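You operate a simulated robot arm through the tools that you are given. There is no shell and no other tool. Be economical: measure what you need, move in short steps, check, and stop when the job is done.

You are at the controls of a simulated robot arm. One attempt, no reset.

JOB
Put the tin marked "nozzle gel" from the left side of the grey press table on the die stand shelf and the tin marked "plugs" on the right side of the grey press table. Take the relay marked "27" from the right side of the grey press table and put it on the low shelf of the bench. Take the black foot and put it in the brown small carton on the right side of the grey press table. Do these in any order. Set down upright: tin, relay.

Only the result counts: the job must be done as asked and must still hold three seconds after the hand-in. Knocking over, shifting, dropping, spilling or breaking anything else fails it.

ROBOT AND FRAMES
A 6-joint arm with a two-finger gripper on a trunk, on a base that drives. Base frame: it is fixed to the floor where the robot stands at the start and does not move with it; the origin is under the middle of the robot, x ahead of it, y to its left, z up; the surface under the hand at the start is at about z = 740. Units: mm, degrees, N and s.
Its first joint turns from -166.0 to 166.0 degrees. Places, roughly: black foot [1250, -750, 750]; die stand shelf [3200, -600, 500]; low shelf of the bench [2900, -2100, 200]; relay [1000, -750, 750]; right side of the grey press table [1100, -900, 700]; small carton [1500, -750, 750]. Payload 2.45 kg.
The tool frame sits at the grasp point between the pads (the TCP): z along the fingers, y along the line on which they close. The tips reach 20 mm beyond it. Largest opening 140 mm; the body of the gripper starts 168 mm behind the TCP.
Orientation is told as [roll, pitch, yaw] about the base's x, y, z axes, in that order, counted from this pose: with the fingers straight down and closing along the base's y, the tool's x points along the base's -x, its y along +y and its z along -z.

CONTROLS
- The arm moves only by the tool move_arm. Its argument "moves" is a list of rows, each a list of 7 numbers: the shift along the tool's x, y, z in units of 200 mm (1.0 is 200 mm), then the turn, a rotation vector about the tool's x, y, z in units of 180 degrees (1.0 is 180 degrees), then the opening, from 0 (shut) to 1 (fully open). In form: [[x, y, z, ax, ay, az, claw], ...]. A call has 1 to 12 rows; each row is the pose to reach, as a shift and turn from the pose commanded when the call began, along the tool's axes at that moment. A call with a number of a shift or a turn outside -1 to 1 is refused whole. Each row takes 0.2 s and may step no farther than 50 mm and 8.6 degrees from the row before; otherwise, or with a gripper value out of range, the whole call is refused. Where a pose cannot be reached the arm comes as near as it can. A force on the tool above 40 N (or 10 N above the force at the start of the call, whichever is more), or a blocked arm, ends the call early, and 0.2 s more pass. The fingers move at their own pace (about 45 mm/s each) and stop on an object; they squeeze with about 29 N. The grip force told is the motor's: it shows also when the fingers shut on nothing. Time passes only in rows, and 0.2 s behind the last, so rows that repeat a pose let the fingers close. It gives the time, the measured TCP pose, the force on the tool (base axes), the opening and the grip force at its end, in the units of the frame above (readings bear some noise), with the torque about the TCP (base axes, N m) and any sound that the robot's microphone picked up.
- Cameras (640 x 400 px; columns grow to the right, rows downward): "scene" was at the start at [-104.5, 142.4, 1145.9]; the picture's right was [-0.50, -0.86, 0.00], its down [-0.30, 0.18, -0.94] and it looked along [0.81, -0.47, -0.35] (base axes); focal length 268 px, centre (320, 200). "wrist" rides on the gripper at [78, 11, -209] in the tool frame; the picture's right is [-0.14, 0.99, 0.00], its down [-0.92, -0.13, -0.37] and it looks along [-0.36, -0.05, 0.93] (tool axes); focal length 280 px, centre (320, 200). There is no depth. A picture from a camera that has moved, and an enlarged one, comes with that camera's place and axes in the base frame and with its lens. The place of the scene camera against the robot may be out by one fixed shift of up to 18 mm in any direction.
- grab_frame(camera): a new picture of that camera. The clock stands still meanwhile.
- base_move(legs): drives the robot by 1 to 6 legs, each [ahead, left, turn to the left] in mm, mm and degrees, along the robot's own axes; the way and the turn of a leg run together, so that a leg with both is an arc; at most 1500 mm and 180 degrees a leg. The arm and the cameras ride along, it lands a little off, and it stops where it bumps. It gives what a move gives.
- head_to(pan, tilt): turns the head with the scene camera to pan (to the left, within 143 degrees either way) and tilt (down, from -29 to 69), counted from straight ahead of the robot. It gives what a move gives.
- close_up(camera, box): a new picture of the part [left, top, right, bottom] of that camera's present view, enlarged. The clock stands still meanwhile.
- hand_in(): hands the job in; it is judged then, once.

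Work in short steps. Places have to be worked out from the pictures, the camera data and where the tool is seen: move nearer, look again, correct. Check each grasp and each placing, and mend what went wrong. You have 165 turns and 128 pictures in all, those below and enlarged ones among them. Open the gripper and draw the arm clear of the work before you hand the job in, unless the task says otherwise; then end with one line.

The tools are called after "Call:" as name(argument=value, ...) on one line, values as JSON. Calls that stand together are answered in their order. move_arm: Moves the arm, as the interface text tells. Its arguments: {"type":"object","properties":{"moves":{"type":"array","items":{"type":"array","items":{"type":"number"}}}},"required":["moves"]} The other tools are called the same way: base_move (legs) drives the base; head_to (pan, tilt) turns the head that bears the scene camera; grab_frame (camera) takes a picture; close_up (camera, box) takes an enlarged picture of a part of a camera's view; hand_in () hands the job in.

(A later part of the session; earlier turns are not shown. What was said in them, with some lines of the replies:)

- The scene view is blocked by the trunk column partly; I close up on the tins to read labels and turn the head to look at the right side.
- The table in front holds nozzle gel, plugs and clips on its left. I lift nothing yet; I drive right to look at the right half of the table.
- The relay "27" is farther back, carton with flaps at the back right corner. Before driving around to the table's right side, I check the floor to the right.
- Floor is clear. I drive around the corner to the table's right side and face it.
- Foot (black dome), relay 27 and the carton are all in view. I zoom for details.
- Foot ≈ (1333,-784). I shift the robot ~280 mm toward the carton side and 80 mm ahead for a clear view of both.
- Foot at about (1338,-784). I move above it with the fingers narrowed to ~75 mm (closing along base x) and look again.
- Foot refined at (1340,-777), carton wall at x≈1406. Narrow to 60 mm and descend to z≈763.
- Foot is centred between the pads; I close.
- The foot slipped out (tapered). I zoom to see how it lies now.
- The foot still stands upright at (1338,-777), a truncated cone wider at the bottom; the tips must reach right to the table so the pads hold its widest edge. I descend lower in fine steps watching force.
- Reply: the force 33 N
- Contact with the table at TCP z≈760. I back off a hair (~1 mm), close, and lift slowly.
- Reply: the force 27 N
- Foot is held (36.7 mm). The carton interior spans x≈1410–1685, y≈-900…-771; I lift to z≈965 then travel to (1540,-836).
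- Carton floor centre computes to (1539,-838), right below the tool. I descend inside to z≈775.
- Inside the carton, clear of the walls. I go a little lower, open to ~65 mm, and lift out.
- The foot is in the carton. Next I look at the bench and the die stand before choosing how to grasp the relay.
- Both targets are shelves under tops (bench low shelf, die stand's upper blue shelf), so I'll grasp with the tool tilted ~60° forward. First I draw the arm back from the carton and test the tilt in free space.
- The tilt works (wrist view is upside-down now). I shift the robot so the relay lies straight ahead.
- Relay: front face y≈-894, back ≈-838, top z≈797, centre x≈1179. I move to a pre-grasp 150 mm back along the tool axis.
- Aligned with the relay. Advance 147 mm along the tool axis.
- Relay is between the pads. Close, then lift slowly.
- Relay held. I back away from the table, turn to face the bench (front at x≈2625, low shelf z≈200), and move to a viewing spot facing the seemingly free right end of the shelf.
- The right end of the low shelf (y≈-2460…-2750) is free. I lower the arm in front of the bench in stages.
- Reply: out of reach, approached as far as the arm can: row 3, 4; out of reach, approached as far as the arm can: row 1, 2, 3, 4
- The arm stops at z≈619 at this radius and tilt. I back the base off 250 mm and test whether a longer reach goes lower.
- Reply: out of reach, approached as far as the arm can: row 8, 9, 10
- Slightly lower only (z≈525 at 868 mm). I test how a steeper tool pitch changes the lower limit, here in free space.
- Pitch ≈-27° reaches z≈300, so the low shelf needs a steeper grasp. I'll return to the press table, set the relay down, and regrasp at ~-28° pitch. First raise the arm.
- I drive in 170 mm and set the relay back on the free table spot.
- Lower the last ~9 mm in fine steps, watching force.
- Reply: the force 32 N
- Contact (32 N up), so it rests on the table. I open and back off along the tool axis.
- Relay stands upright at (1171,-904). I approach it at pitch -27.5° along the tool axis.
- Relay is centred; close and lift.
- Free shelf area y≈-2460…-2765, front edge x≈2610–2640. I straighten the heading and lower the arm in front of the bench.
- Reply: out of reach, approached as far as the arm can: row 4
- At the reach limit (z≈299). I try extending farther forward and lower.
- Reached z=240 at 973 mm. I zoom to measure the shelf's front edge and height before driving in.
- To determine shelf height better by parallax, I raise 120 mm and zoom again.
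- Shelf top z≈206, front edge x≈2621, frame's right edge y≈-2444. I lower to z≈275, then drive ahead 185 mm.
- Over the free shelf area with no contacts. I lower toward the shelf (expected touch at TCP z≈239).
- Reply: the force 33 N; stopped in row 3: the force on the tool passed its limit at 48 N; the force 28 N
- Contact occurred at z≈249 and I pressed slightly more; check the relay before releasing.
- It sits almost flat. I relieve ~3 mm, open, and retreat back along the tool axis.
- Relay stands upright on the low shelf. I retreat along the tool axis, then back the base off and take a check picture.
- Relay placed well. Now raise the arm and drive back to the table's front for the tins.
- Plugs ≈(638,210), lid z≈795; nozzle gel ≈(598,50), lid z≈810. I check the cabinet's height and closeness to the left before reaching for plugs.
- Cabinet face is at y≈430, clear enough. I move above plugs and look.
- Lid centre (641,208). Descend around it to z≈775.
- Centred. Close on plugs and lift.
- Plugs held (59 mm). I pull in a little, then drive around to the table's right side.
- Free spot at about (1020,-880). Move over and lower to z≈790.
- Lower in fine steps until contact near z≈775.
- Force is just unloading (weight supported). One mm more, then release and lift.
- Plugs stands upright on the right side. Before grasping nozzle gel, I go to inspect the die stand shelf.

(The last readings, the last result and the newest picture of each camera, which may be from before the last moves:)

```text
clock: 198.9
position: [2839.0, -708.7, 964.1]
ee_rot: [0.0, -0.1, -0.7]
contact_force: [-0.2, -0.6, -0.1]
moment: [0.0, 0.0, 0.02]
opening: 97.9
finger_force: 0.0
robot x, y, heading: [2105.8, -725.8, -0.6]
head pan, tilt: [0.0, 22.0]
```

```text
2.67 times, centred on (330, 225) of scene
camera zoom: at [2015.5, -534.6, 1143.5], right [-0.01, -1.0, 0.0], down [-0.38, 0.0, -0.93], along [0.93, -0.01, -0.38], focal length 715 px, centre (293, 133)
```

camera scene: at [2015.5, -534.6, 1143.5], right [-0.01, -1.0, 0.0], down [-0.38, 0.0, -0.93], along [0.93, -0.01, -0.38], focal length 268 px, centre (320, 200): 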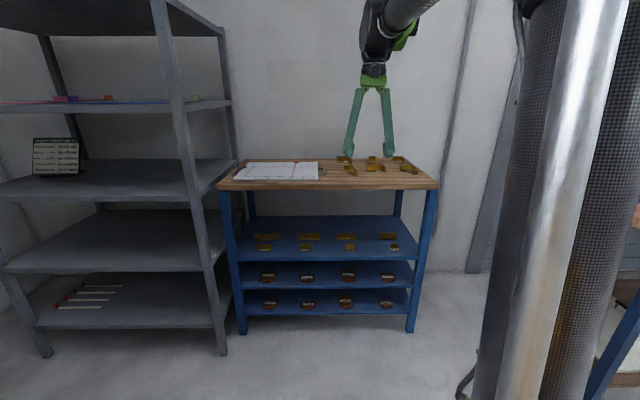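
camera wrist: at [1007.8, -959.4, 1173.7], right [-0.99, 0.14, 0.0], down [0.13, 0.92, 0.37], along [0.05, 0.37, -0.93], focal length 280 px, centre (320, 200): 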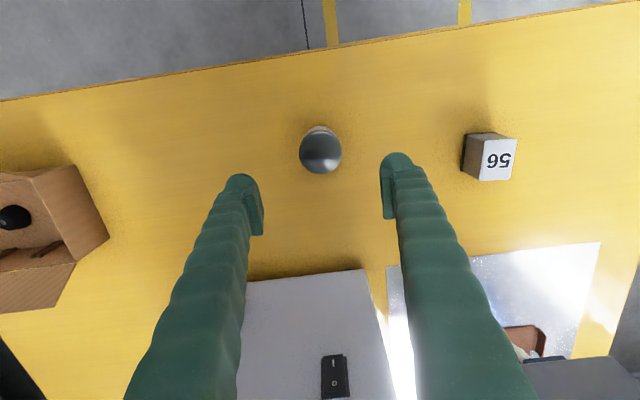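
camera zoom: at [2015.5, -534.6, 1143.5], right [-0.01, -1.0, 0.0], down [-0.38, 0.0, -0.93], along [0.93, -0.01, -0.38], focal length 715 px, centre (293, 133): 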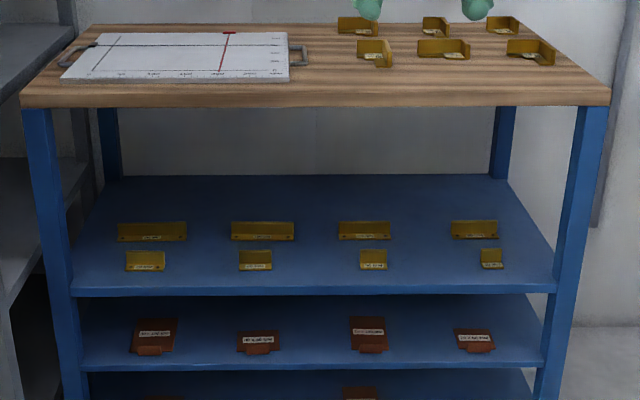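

Front face x≈3026, upper shelf z≈442, top board underside ≈774. The gap between die columns 3 and 4 (y≈-792, ~160 mm wide in front) fits the tin. I pull the arm in and drive back to the table's front for nozzle gel; pitch -45° suits.

Call:
move_arm(moves=[[0.2, 0, -0.1, 0, 0, 0, 0.7], [0.4, 0, -0.2, 0, 0, 0, 0.7], [0.55, 0, -0.3, 0, 0, 0, 0.7]])

Call:
base_move(legs=[[0, 0, 0.7], [0, -1000, 0], [-1150, 0, 0], [-1020, 0, 0], [0, 900, 0], [0, 870, 0]])

Call:
grab_frame(camera="wrist")

```text
clock: 199.7
position: [2729.7, -706.1, 1025.6]
ee_rot: [0.0, -0.1, -0.6]
contact_force: [0.5, -0.2, 0.5]
moment: [-0.02, 0.05, 0.0]
opening: 97.9
finger_force: 0.0
robot x, y, heading: [2104.5, -724.2, -0.5]
head pan, tilt: [0.0, 22.0]
```

```text
clock: 224.1
position: [609.4, 91.7, 1023.9]
ee_rot: [-0.1, -0.2, -1.6]
contact_force: [-1.2, 0.2, -0.1]
moment: [-0.01, 0.01, 0.02]
opening: 98.0
finger_force: 0.0
robot x, y, heading: [-16.7, 84.4, -1.5]
head pan, tilt: [0.0, 22.0]
```

```text
64 pictures are left
camera wrist: at [530.7, 104.4, 1233.2], right [0.16, 0.99, 0.0], down [0.92, -0.15, 0.37], along [0.36, -0.06, -0.93], focal length 280 px, centre (320, 200)
```

wrist: 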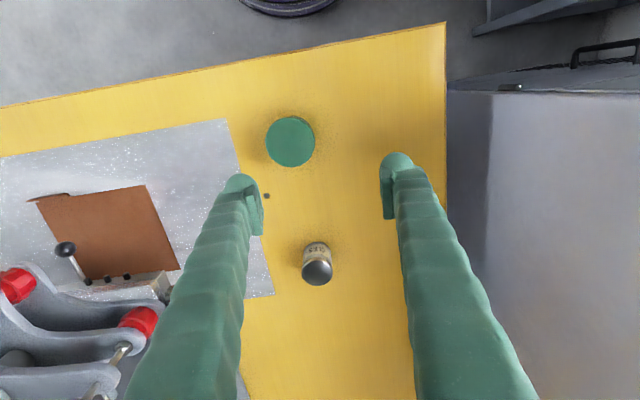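

Gel at (594,48). I correct heading/lateral offset, pull back and tilt the tool to -45°.

Call:
base_move(legs=[[0, -58, 1.5]])

Call:
move_arm(moves=[[0.2, 0, 0.02, 0, -0.047, 0, 0.85], [0.4, 0, 0.05, 0, -0.094, 0, 0.85], [0.6, 0, 0.1, 0, -0.141, 0, 0.85], [0.75, 0, 0.2, 0, -0.188, 0, 0.85], [0.75, 0, 0.35, 0, -0.235, 0, 0.85], [0.75, 0, 0.5, 0, -0.25, 0, 0.85]])

Call:
grab_frame(camera="wrist")

```text
clock: 225.1
position: [609.2, 49.9, 1024.4]
ee_rot: [-0.1, -0.1, -0.1]
contact_force: [-0.2, 0.4, 0.5]
moment: [0.02, -0.04, 0.03]
opening: 98.0
finger_force: 0.0
robot x, y, heading: [-14.9, 27.8, -0.3]
head pan, tilt: [0.0, 22.0]
```

```text
clock: 226.5
position: [459.0, 50.9, 923.0]
ee_rot: [0.0, -45.2, -0.1]
contact_force: [-1.2, -0.2, 0.6]
moment: [0.0, -0.03, 0.04]
opening: 119.3
finger_force: 0.0
robot x, y, heading: [-14.1, 25.1, -0.0]
head pan, tilt: [0.0, 22.0]
```

```text
63 pictures are left
camera wrist: at [254.8, 61.1, 1015.9], right [0.1, 0.99, 0.1], down [0.39, -0.13, 0.91], along [0.92, -0.05, -0.4], focal length 280 px, centre (320, 200)
```

wrist: 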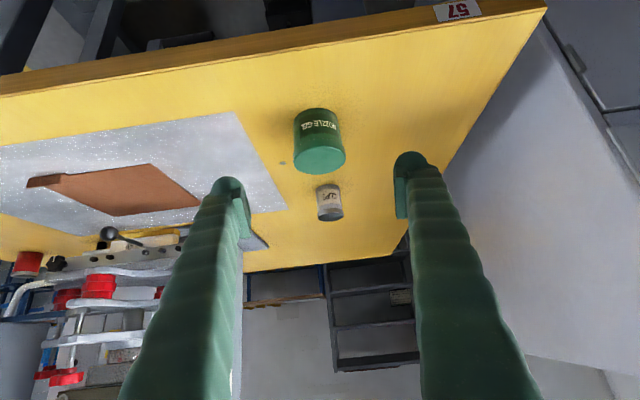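

Gel is directly ahead along the tool axis. Advance 194 mm.

Call:
move_arm(moves=[[0, 0, 0.22, 0, 0, 0, 0.85], [0, 0, 0.44, 0, 0, 0, 0.85], [0, 0, 0.62, 0, 0, 0, 0.85], [0, 0, 0.75, 0, 0, 0, 0.85]])

Call:
grab_frame(camera="wrist")

```text
clock: 227.5
position: [563.9, 51.1, 816.7]
ee_rot: [0.0, -45.1, 0.0]
contact_force: [-0.4, -0.2, -0.8]
moment: [0.02, -0.01, -0.02]
opening: 119.1
finger_force: 0.0
robot x, y, heading: [-12.7, 24.8, 0.2]
head pan, tilt: [0.0, 22.0]
```

```text
62 pictures are left
camera wrist: at [360.2, 60.8, 909.3], right [0.1, 0.99, 0.1], down [0.39, -0.13, 0.91], along [0.92, -0.05, -0.4], focal length 280 px, centre (320, 200)
```

wrist: 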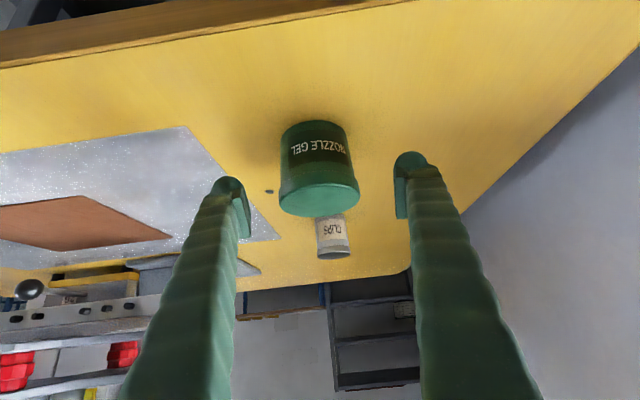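

Good alignment. Final advance.

Call:
move_arm(moves=[[0, 0, 0.1, 0, 0, 0, 0.85], [0, 0, 0.17, 0, 0, 0, 0.85], [0, 0, 0.22, 0, 0, 0, 0.85]])

Call:
grab_frame(camera="wrist")

```text
clock: 228.3
position: [595.9, 49.6, 787.3]
ee_rot: [0.0, -45.1, -0.2]
contact_force: [-0.4, 0.0, -0.1]
moment: [0.0, -0.01, 0.01]
opening: 119.0
finger_force: 0.0
robot x, y, heading: [-16.9, 26.7, 0.1]
head pan, tilt: [0.0, 22.0]
```

```text
61 pictures are left
camera wrist: at [391.9, 60.5, 878.9], right [0.1, 0.99, 0.1], down [0.39, -0.13, 0.91], along [0.92, -0.05, -0.4], focal length 280 px, centre (320, 200)
```

wrist: 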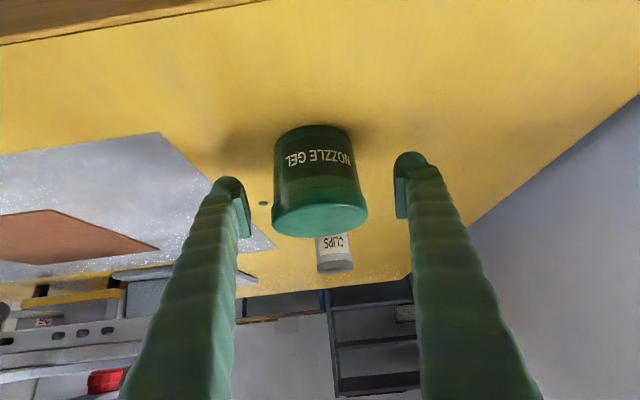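

Close on the tin and lift.

Call:
move_arm(moves=[[0, 0, 0, 0, 0, 0, 0.6], [0, 0, 0, 0, 0, 0, 0.4], [0, 0, 0, 0, 0, 0, 0.4], [0, 0, 0, 0, 0, 0, 0.4], [0, 0, 0, 0, 0, 0, 0.4]])

Call:
move_arm(moves=[[-0.018, 0, -0.018, 0, 0, 0, 0.4], [-0.05, 0, -0.05, 0, 0, 0, 0.4], [-0.12, 0, -0.12, 0, 0, 0, 0.4], [-0.25, 0, -0.25, 0, 0, 0, 0.4], [-0.4, 0, -0.4, 0, 0, 0, 0.4]])

Call:
grab_frame(camera="wrist")

```text
clock: 229.5
position: [595.2, 50.6, 788.7]
ee_rot: [0.0, -45.1, -0.1]
contact_force: [0.1, -1.1, 0.7]
moment: [-0.02, 0.02, 0.0]
opening: 74.8
finger_force: 28.9
robot x, y, heading: [-17.9, 24.0, 0.2]
head pan, tilt: [0.0, 22.0]
```

```text
clock: 230.7
position: [595.4, 50.2, 901.9]
ee_rot: [0.0, -45.1, -0.1]
contact_force: [0.5, -0.4, -1.9]
moment: [0.02, 0.02, 0.0]
opening: 75.3
finger_force: 29.1
robot x, y, heading: [-15.6, 28.2, 0.1]
head pan, tilt: [0.0, 22.0]
```

```text
60 pictures are left
camera wrist: at [391.3, 60.3, 994.1], right [0.1, 0.99, 0.1], down [0.39, -0.13, 0.91], along [0.92, -0.05, -0.4], focal length 280 px, centre (320, 200)
```

wrist: 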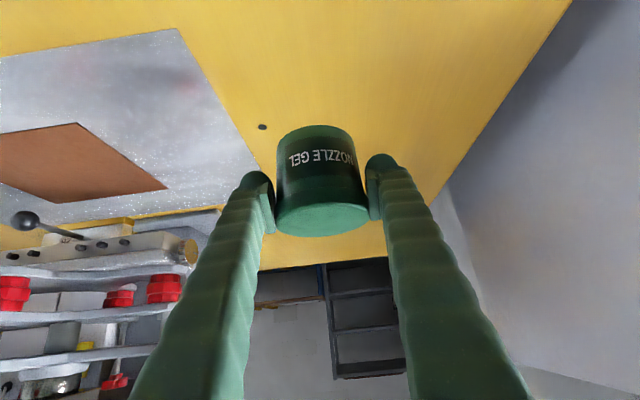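

Nozzle gel held (75 mm), upright; its bottom is ~48 mm below the TCP. I pull in, then drive round to the die stand.

Call:
move_arm(moves=[[0, 0, -0.2, 0, 0, 0, 0.4], [0, 0, -0.42, 0, 0, 0, 0.4]])

Call:
base_move(legs=[[0, -900, 0], [0, -880, 0], [1060, 0, 0], [1065, 0, 0], [0, 930, 0]])

Call:
grab_frame(camera="wrist")

Call:
grab_frame(camera="scene")

```text
clock: 231.3
position: [535.2, 49.8, 960.5]
ee_rot: [0.0, -45.2, -0.1]
contact_force: [0.0, 0.2, -3.2]
moment: [0.0, 0.06, 0.01]
opening: 75.0
finger_force: 28.9
robot x, y, heading: [-15.6, 23.5, -0.0]
head pan, tilt: [0.0, 22.0]
```

```text
clock: 254.8
position: [2656.9, -810.6, 959.9]
ee_rot: [0.0, -45.1, -0.7]
contact_force: [-0.7, 0.1, -3.0]
moment: [-0.02, 0.01, -0.01]
opening: 74.4
finger_force: 28.5
robot x, y, heading: [2106.8, -826.5, -0.8]
head pan, tilt: [0.0, 22.0]
```

```text
59 pictures are left
camera wrist: at [2453.1, -798.3, 1051.4], right [0.11, 0.99, 0.1], down [0.39, -0.13, 0.91], along [0.92, -0.06, -0.4], focal length 280 px, centre (320, 200)
```

wrist: 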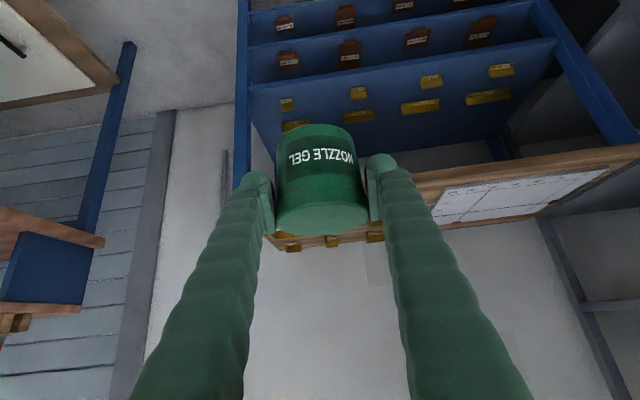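

```text
58 pictures are left
camera scene: at [2016.6, -637.1, 1143.5], right [-0.01, -1.0, 0.0], down [-0.37, 0.01, -0.93], along [0.93, -0.01, -0.37], focal length 268 px, centre (320, 200)
```

scene: 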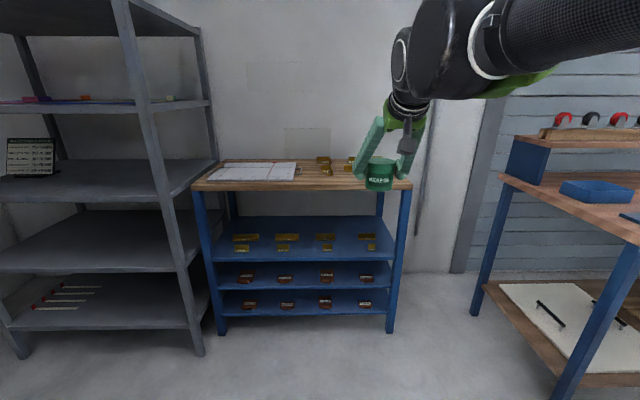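

The gap between die columns 3 and 4 is centred at y≈-803 (front gap ~169 mm), shelf front x≈3021, z≈445. I straighten the heading and lower the arm in front of the stand.

Call:
base_move(legs=[[0, 0, 0.75]])

Call:
move_arm(moves=[[0.044, 0, 0.19, 0, 0, 0, 0.4], [0.088, 0, 0.38, 0, 0, 0, 0.4], [0.132, 0, 0.57, 0, 0, 0, 0.4], [0.177, 0, 0.765, 0, 0, 0, 0.4]])

Call:
move_arm(moves=[[0.044, 0, 0.19, 0, 0, 0, 0.4], [0.088, 0, 0.38, 0, 0, 0, 0.4], [0.132, 0, 0.57, 0, 0, 0, 0.4], [0.177, 0, 0.765, 0, 0, 0, 0.4]])

Call:
move_arm(moves=[[0.044, 0, 0.19, 0, 0, 0, 0.4], [0.088, 0, 0.38, 0, 0, 0, 0.4], [0.132, 0, 0.57, 0, 0, 0, 0.4], [0.177, 0, 0.765, 0, 0, 0, 0.4]])

Call:
grab_frame(camera="wrist")

```text
clock: 255.6
position: [2655.4, -803.3, 959.5]
ee_rot: [-0.1, -45.1, 0.1]
contact_force: [-0.2, 0.0, -2.8]
moment: [0.0, 0.05, 0.02]
opening: 74.4
finger_force: 28.7
robot x, y, heading: [2106.5, -828.7, 0.1]
head pan, tilt: [0.0, 22.0]
```

```text
clock: 256.6
position: [2740.0, -804.1, 824.3]
ee_rot: [-0.1, -45.1, 0.0]
contact_force: [-0.1, -1.0, -2.6]
moment: [0.03, 0.0, -0.01]
opening: 74.4
finger_force: 29.3
robot x, y, heading: [2104.3, -825.3, 0.1]
head pan, tilt: [0.0, 22.0]
```

```text
clock: 257.6
position: [2822.6, -804.5, 693.9]
ee_rot: [0.0, -45.1, 0.0]
contact_force: [-0.5, 0.8, -2.2]
moment: [-0.01, -0.02, -0.03]
opening: 74.4
finger_force: 28.6
robot x, y, heading: [2104.3, -827.0, 0.1]
head pan, tilt: [0.0, 22.0]
```

```text
clock: 258.6
position: [2906.1, -803.4, 559.7]
ee_rot: [0.0, -45.1, -0.1]
contact_force: [0.0, -0.5, -2.7]
moment: [0.0, -0.04, 0.01]
opening: 74.3
finger_force: 29.3
robot x, y, heading: [2106.2, -828.5, 0.1]
head pan, tilt: [0.0, 22.0]
```

```text
57 pictures are left
camera wrist: at [2702.9, -793.2, 650.5], right [0.1, 0.99, 0.1], down [0.39, -0.13, 0.91], along [0.92, -0.05, -0.4], focal length 280 px, centre (320, 200)
```

wrist: 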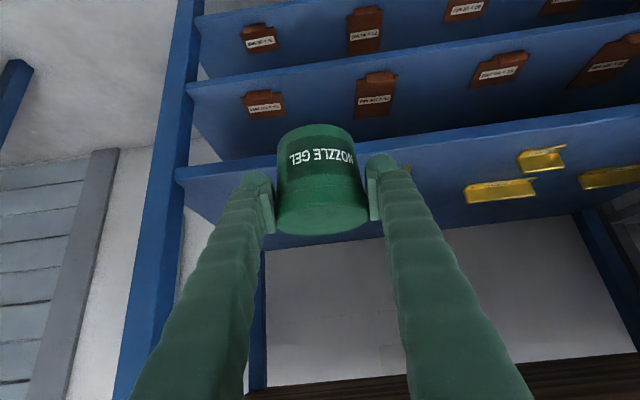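

Shelf height confirmed ≈446. I lower 30 mm more, then drive ahead 172 mm so the tin is over the front of the shelf in the gap.

Call:
move_arm(moves=[[0.053, 0, 0.053, 0, 0, 0, 0.4], [0.106, 0, 0.106, 0, 0, 0, 0.4]])

Call:
base_move(legs=[[110, 0, 0]])

Call:
grab_frame(camera="wrist")

Call:
close_up(camera="scene", box=[180, 140, 420, 290])

```text
clock: 259.2
position: [2907.8, -803.7, 529.6]
ee_rot: [-0.1, -45.2, 0.0]
contact_force: [-0.3, 0.9, -2.4]
moment: [0.01, -0.01, -0.01]
opening: 74.1
finger_force: 29.0
robot x, y, heading: [2104.6, -826.4, -0.1]
head pan, tilt: [0.0, 22.0]
```

```text
clock: 260.4
position: [3016.7, -803.7, 529.4]
ee_rot: [0.0, -45.0, -0.1]
contact_force: [-0.1, 0.1, -2.8]
moment: [0.02, 0.02, 0.04]
opening: 74.5
finger_force: 28.6
robot x, y, heading: [2215.7, -829.8, 0.2]
head pan, tilt: [0.0, 22.0]
```

```text
56 pictures are left
camera wrist: at [2812.9, -793.7, 621.5], right [0.1, 0.99, 0.1], down [0.39, -0.13, 0.91], along [0.92, -0.05, -0.4], focal length 280 px, centre (320, 200)
```

wrist: 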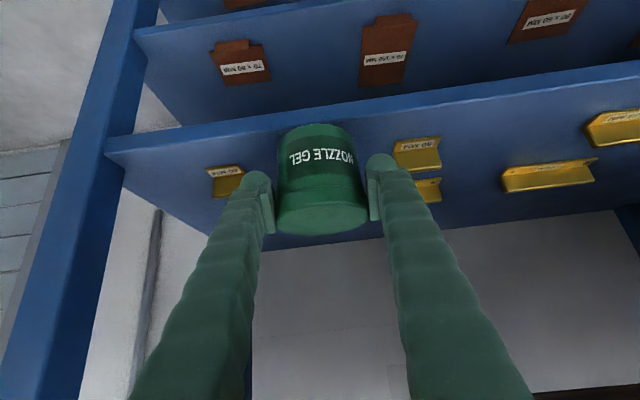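

```text
2.67 times, centred on (300, 215) of scene
camera zoom: at [2124.5, -638.4, 1143.6], right [0.0, -1.0, 0.0], down [-0.37, 0.0, -0.93], along [0.93, 0.0, -0.37], focal length 715 px, centre (373, 160)
```

zoom: 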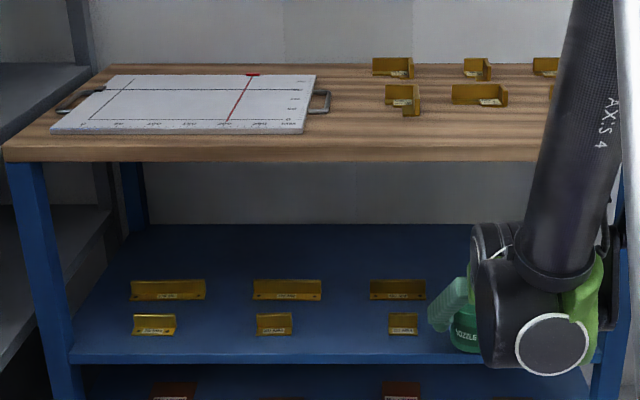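

Tin is centred in the gap (dies at y≈-891 and -720). Drive ahead another 62 mm.

Call:
base_move(legs=[[63, 0, 0]])

Call:
grab_frame(camera="wrist")

```text
clock: 261.3
position: [3078.6, -803.3, 529.6]
ee_rot: [0.0, -45.1, 0.0]
contact_force: [-0.7, -0.2, -3.5]
moment: [0.0, -0.02, 0.02]
opening: 74.4
finger_force: 28.7
robot x, y, heading: [2278.3, -829.0, 0.3]
head pan, tilt: [0.0, 22.0]
```

```text
54 pictures are left
camera wrist: at [2875.4, -793.9, 621.5], right [0.1, 0.99, 0.1], down [0.39, -0.13, 0.91], along [0.92, -0.05, -0.4], focal length 280 px, centre (320, 200)
```

wrist: 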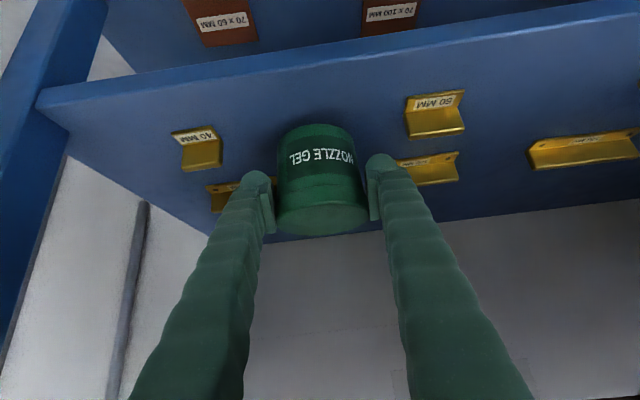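

Good clearances. Lower toward the shelf (contact expected near z≈494).

Call:
move_arm(moves=[[0.035, 0, 0.035, 0, 0, 0, 0.4], [0.07, 0, 0.07, 0, 0, 0, 0.4], [0.085, 0, 0.085, 0, 0, 0, 0.4]])

Call:
move_arm(moves=[[0.009, 0, 0.009, 0, 0, 0, 0.4], [0.018, 0, 0.018, 0, 0, 0, 0.4]])

```text
clock: 262.1
position: [3078.8, -803.7, 507.8]
ee_rot: [0.0, -45.2, 0.0]
contact_force: [-1.7, 0.5, 38.9]
moment: [-0.07, -0.15, 0.09]
opening: 74.7
finger_force: 28.6
robot x, y, heading: [2276.3, -828.9, -0.1]
head pan, tilt: [0.0, 22.0]
```

```text
clock: 262.7
position: [3078.4, -804.3, 502.2]
ee_rot: [0.0, -45.3, 0.1]
contact_force: [-2.7, 2.2, 40.2]
moment: [-0.15, -0.09, 0.03]
opening: 75.9
finger_force: 28.9
robot x, y, heading: [2279.2, -827.4, -0.2]
head pan, tilt: [0.0, 22.0]
```

Contact reached (shelf z≈458). I check the tin before releasing.

Call:
move_arm(moves=[[-0.008, 0, -0.008, 0, 0, 0, 0.4], [-0.012, 0, -0.012, 0, 0, 0, 0.4]])

Call:
grab_frame(camera="wrist")

```text
clock: 263.3
position: [3078.7, -804.5, 503.5]
ee_rot: [0.0, -45.1, -0.2]
contact_force: [0.0, -0.1, -2.7]
moment: [0.01, 0.03, -0.02]
opening: 75.7
finger_force: 29.0
robot x, y, heading: [2278.9, -823.3, -0.0]
head pan, tilt: [0.0, 22.0]
```

```text
53 pictures are left
camera wrist: at [2875.5, -794.3, 595.7], right [0.1, 0.99, 0.1], down [0.39, -0.13, 0.91], along [0.92, -0.05, -0.4], focal length 280 px, centre (320, 200)
```

wrist: 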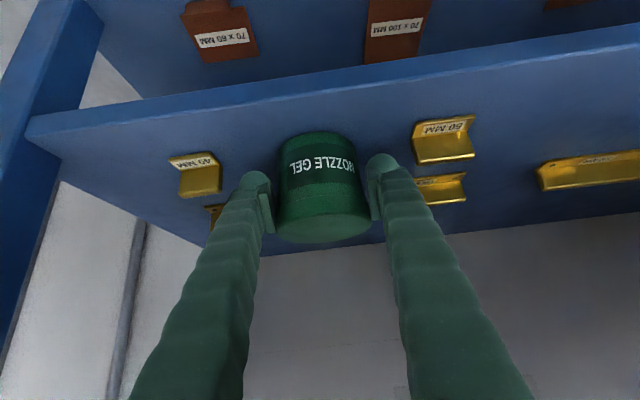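

Tin hangs ~1 mm above the shelf, level. Lower ~1.5 mm, open only to ~92 mm (dies are near), then retreat along the tool axis.

Call:
move_arm(moves=[[0.005, 0, 0.005, 0, 0, 0, 0.4], [0.005, 0, 0.005, 0, 0, 0, 0.58], [0.005, 0, 0.005, 0, 0, 0, 0.65], [0.005, 0, 0.005, 0, 0, 0, 0.65], [0.005, 0, 0.005, 0, 0, 0, 0.65]])

Call:
grab_frame(camera="wrist")

```text
clock: 264.5
position: [3079.0, -804.5, 502.9]
ee_rot: [0.1, -45.1, 0.0]
contact_force: [0.6, 0.3, 0.0]
moment: [0.01, 0.0, 0.0]
opening: 90.8
finger_force: 0.0
robot x, y, heading: [2275.8, -826.7, -0.0]
head pan, tilt: [0.0, 22.0]
```

```text
52 pictures are left
camera wrist: at [2875.4, -793.9, 594.8], right [0.1, 0.99, 0.1], down [0.39, -0.13, 0.91], along [0.92, -0.05, -0.4], focal length 280 px, centre (320, 200)
```

wrist: 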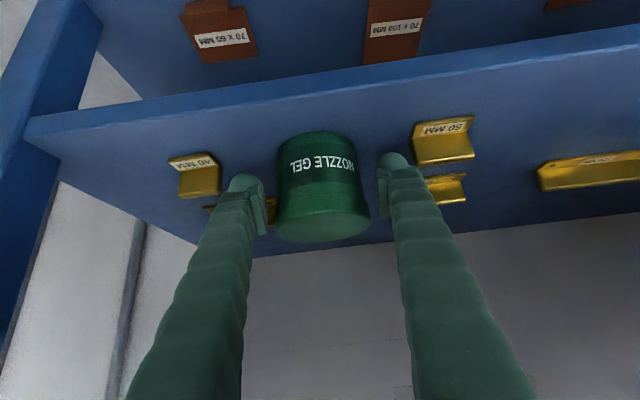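

Released, tin upright. I retreat along the tool axis, then back off the base.

Call:
move_arm(moves=[[0, 0, -0.1, 0, 0, 0, 0.65], [0.03, 0, -0.25, 0, 0, 0, 0.65], [0.1, 0, -0.42, 0, 0, 0, 0.65], [0.2, 0, -0.6, 0, 0, 0, 0.65]])

Call:
base_move(legs=[[-165, 0, 0]])

Call:
grab_frame(camera="wrist")

Call:
close_up(camera="scene", box=[180, 140, 500, 340])

```text
clock: 265.5
position: [2964.5, -804.8, 559.6]
ee_rot: [-0.1, -45.0, 0.0]
contact_force: [0.2, -0.5, 0.6]
moment: [0.03, 0.03, 0.01]
opening: 91.4
finger_force: 0.1
robot x, y, heading: [2275.5, -830.4, 0.2]
head pan, tilt: [0.0, 22.0]
```

```text
clock: 267.0
position: [2800.0, -803.7, 559.5]
ee_rot: [0.0, -45.0, 0.1]
contact_force: [-0.1, 0.4, -0.5]
moment: [0.01, 0.0, -0.01]
opening: 90.8
finger_force: 0.1
robot x, y, heading: [2112.6, -827.5, 0.1]
head pan, tilt: [0.0, 22.0]
```

```text
51 pictures are left
camera wrist: at [2595.7, -794.2, 651.5], right [0.1, 0.99, 0.1], down [0.39, -0.13, 0.91], along [0.92, -0.05, -0.4], focal length 280 px, centre (320, 200)
```

wrist: 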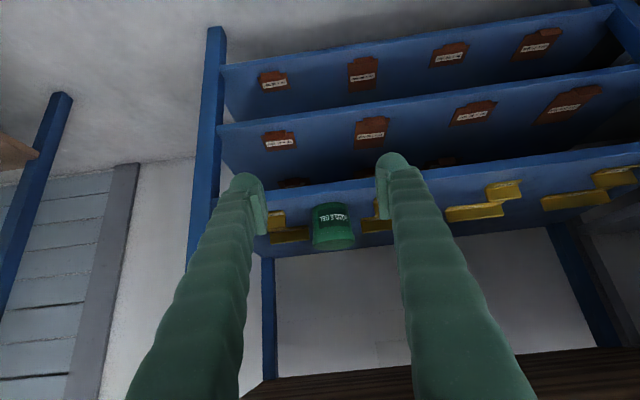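

```text
2.00 times, centred on (340, 240) of scene
camera zoom: at [2020.6, -638.3, 1143.5], right [0.0, -1.0, 0.0], down [-0.37, 0.0, -0.93], along [0.93, 0.0, -0.37], focal length 537 px, centre (280, 120)
```

zoom: 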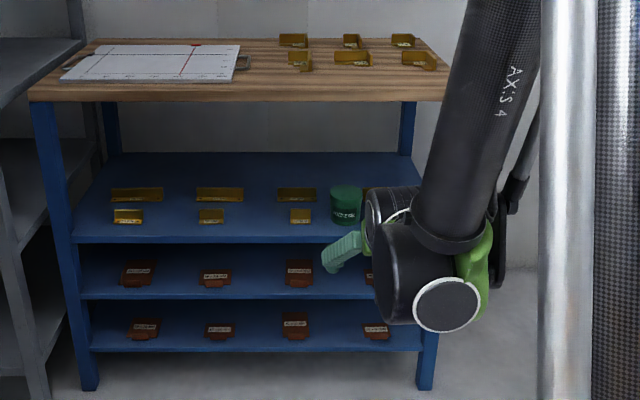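

Everything is in place: gel upright on the die stand shelf, plugs and foot placed, relay on the low shelf; the arm is clear. Handing in.

Call:
hand_in()

```text
The job is handed in.
```

All four items were placed and the job is handed in: nozzle gel on the die stand shelf, plugs on the right side of the press table, relay 27 on the bench's low shelf and the black foot in the carton, with the tins and relay upright.
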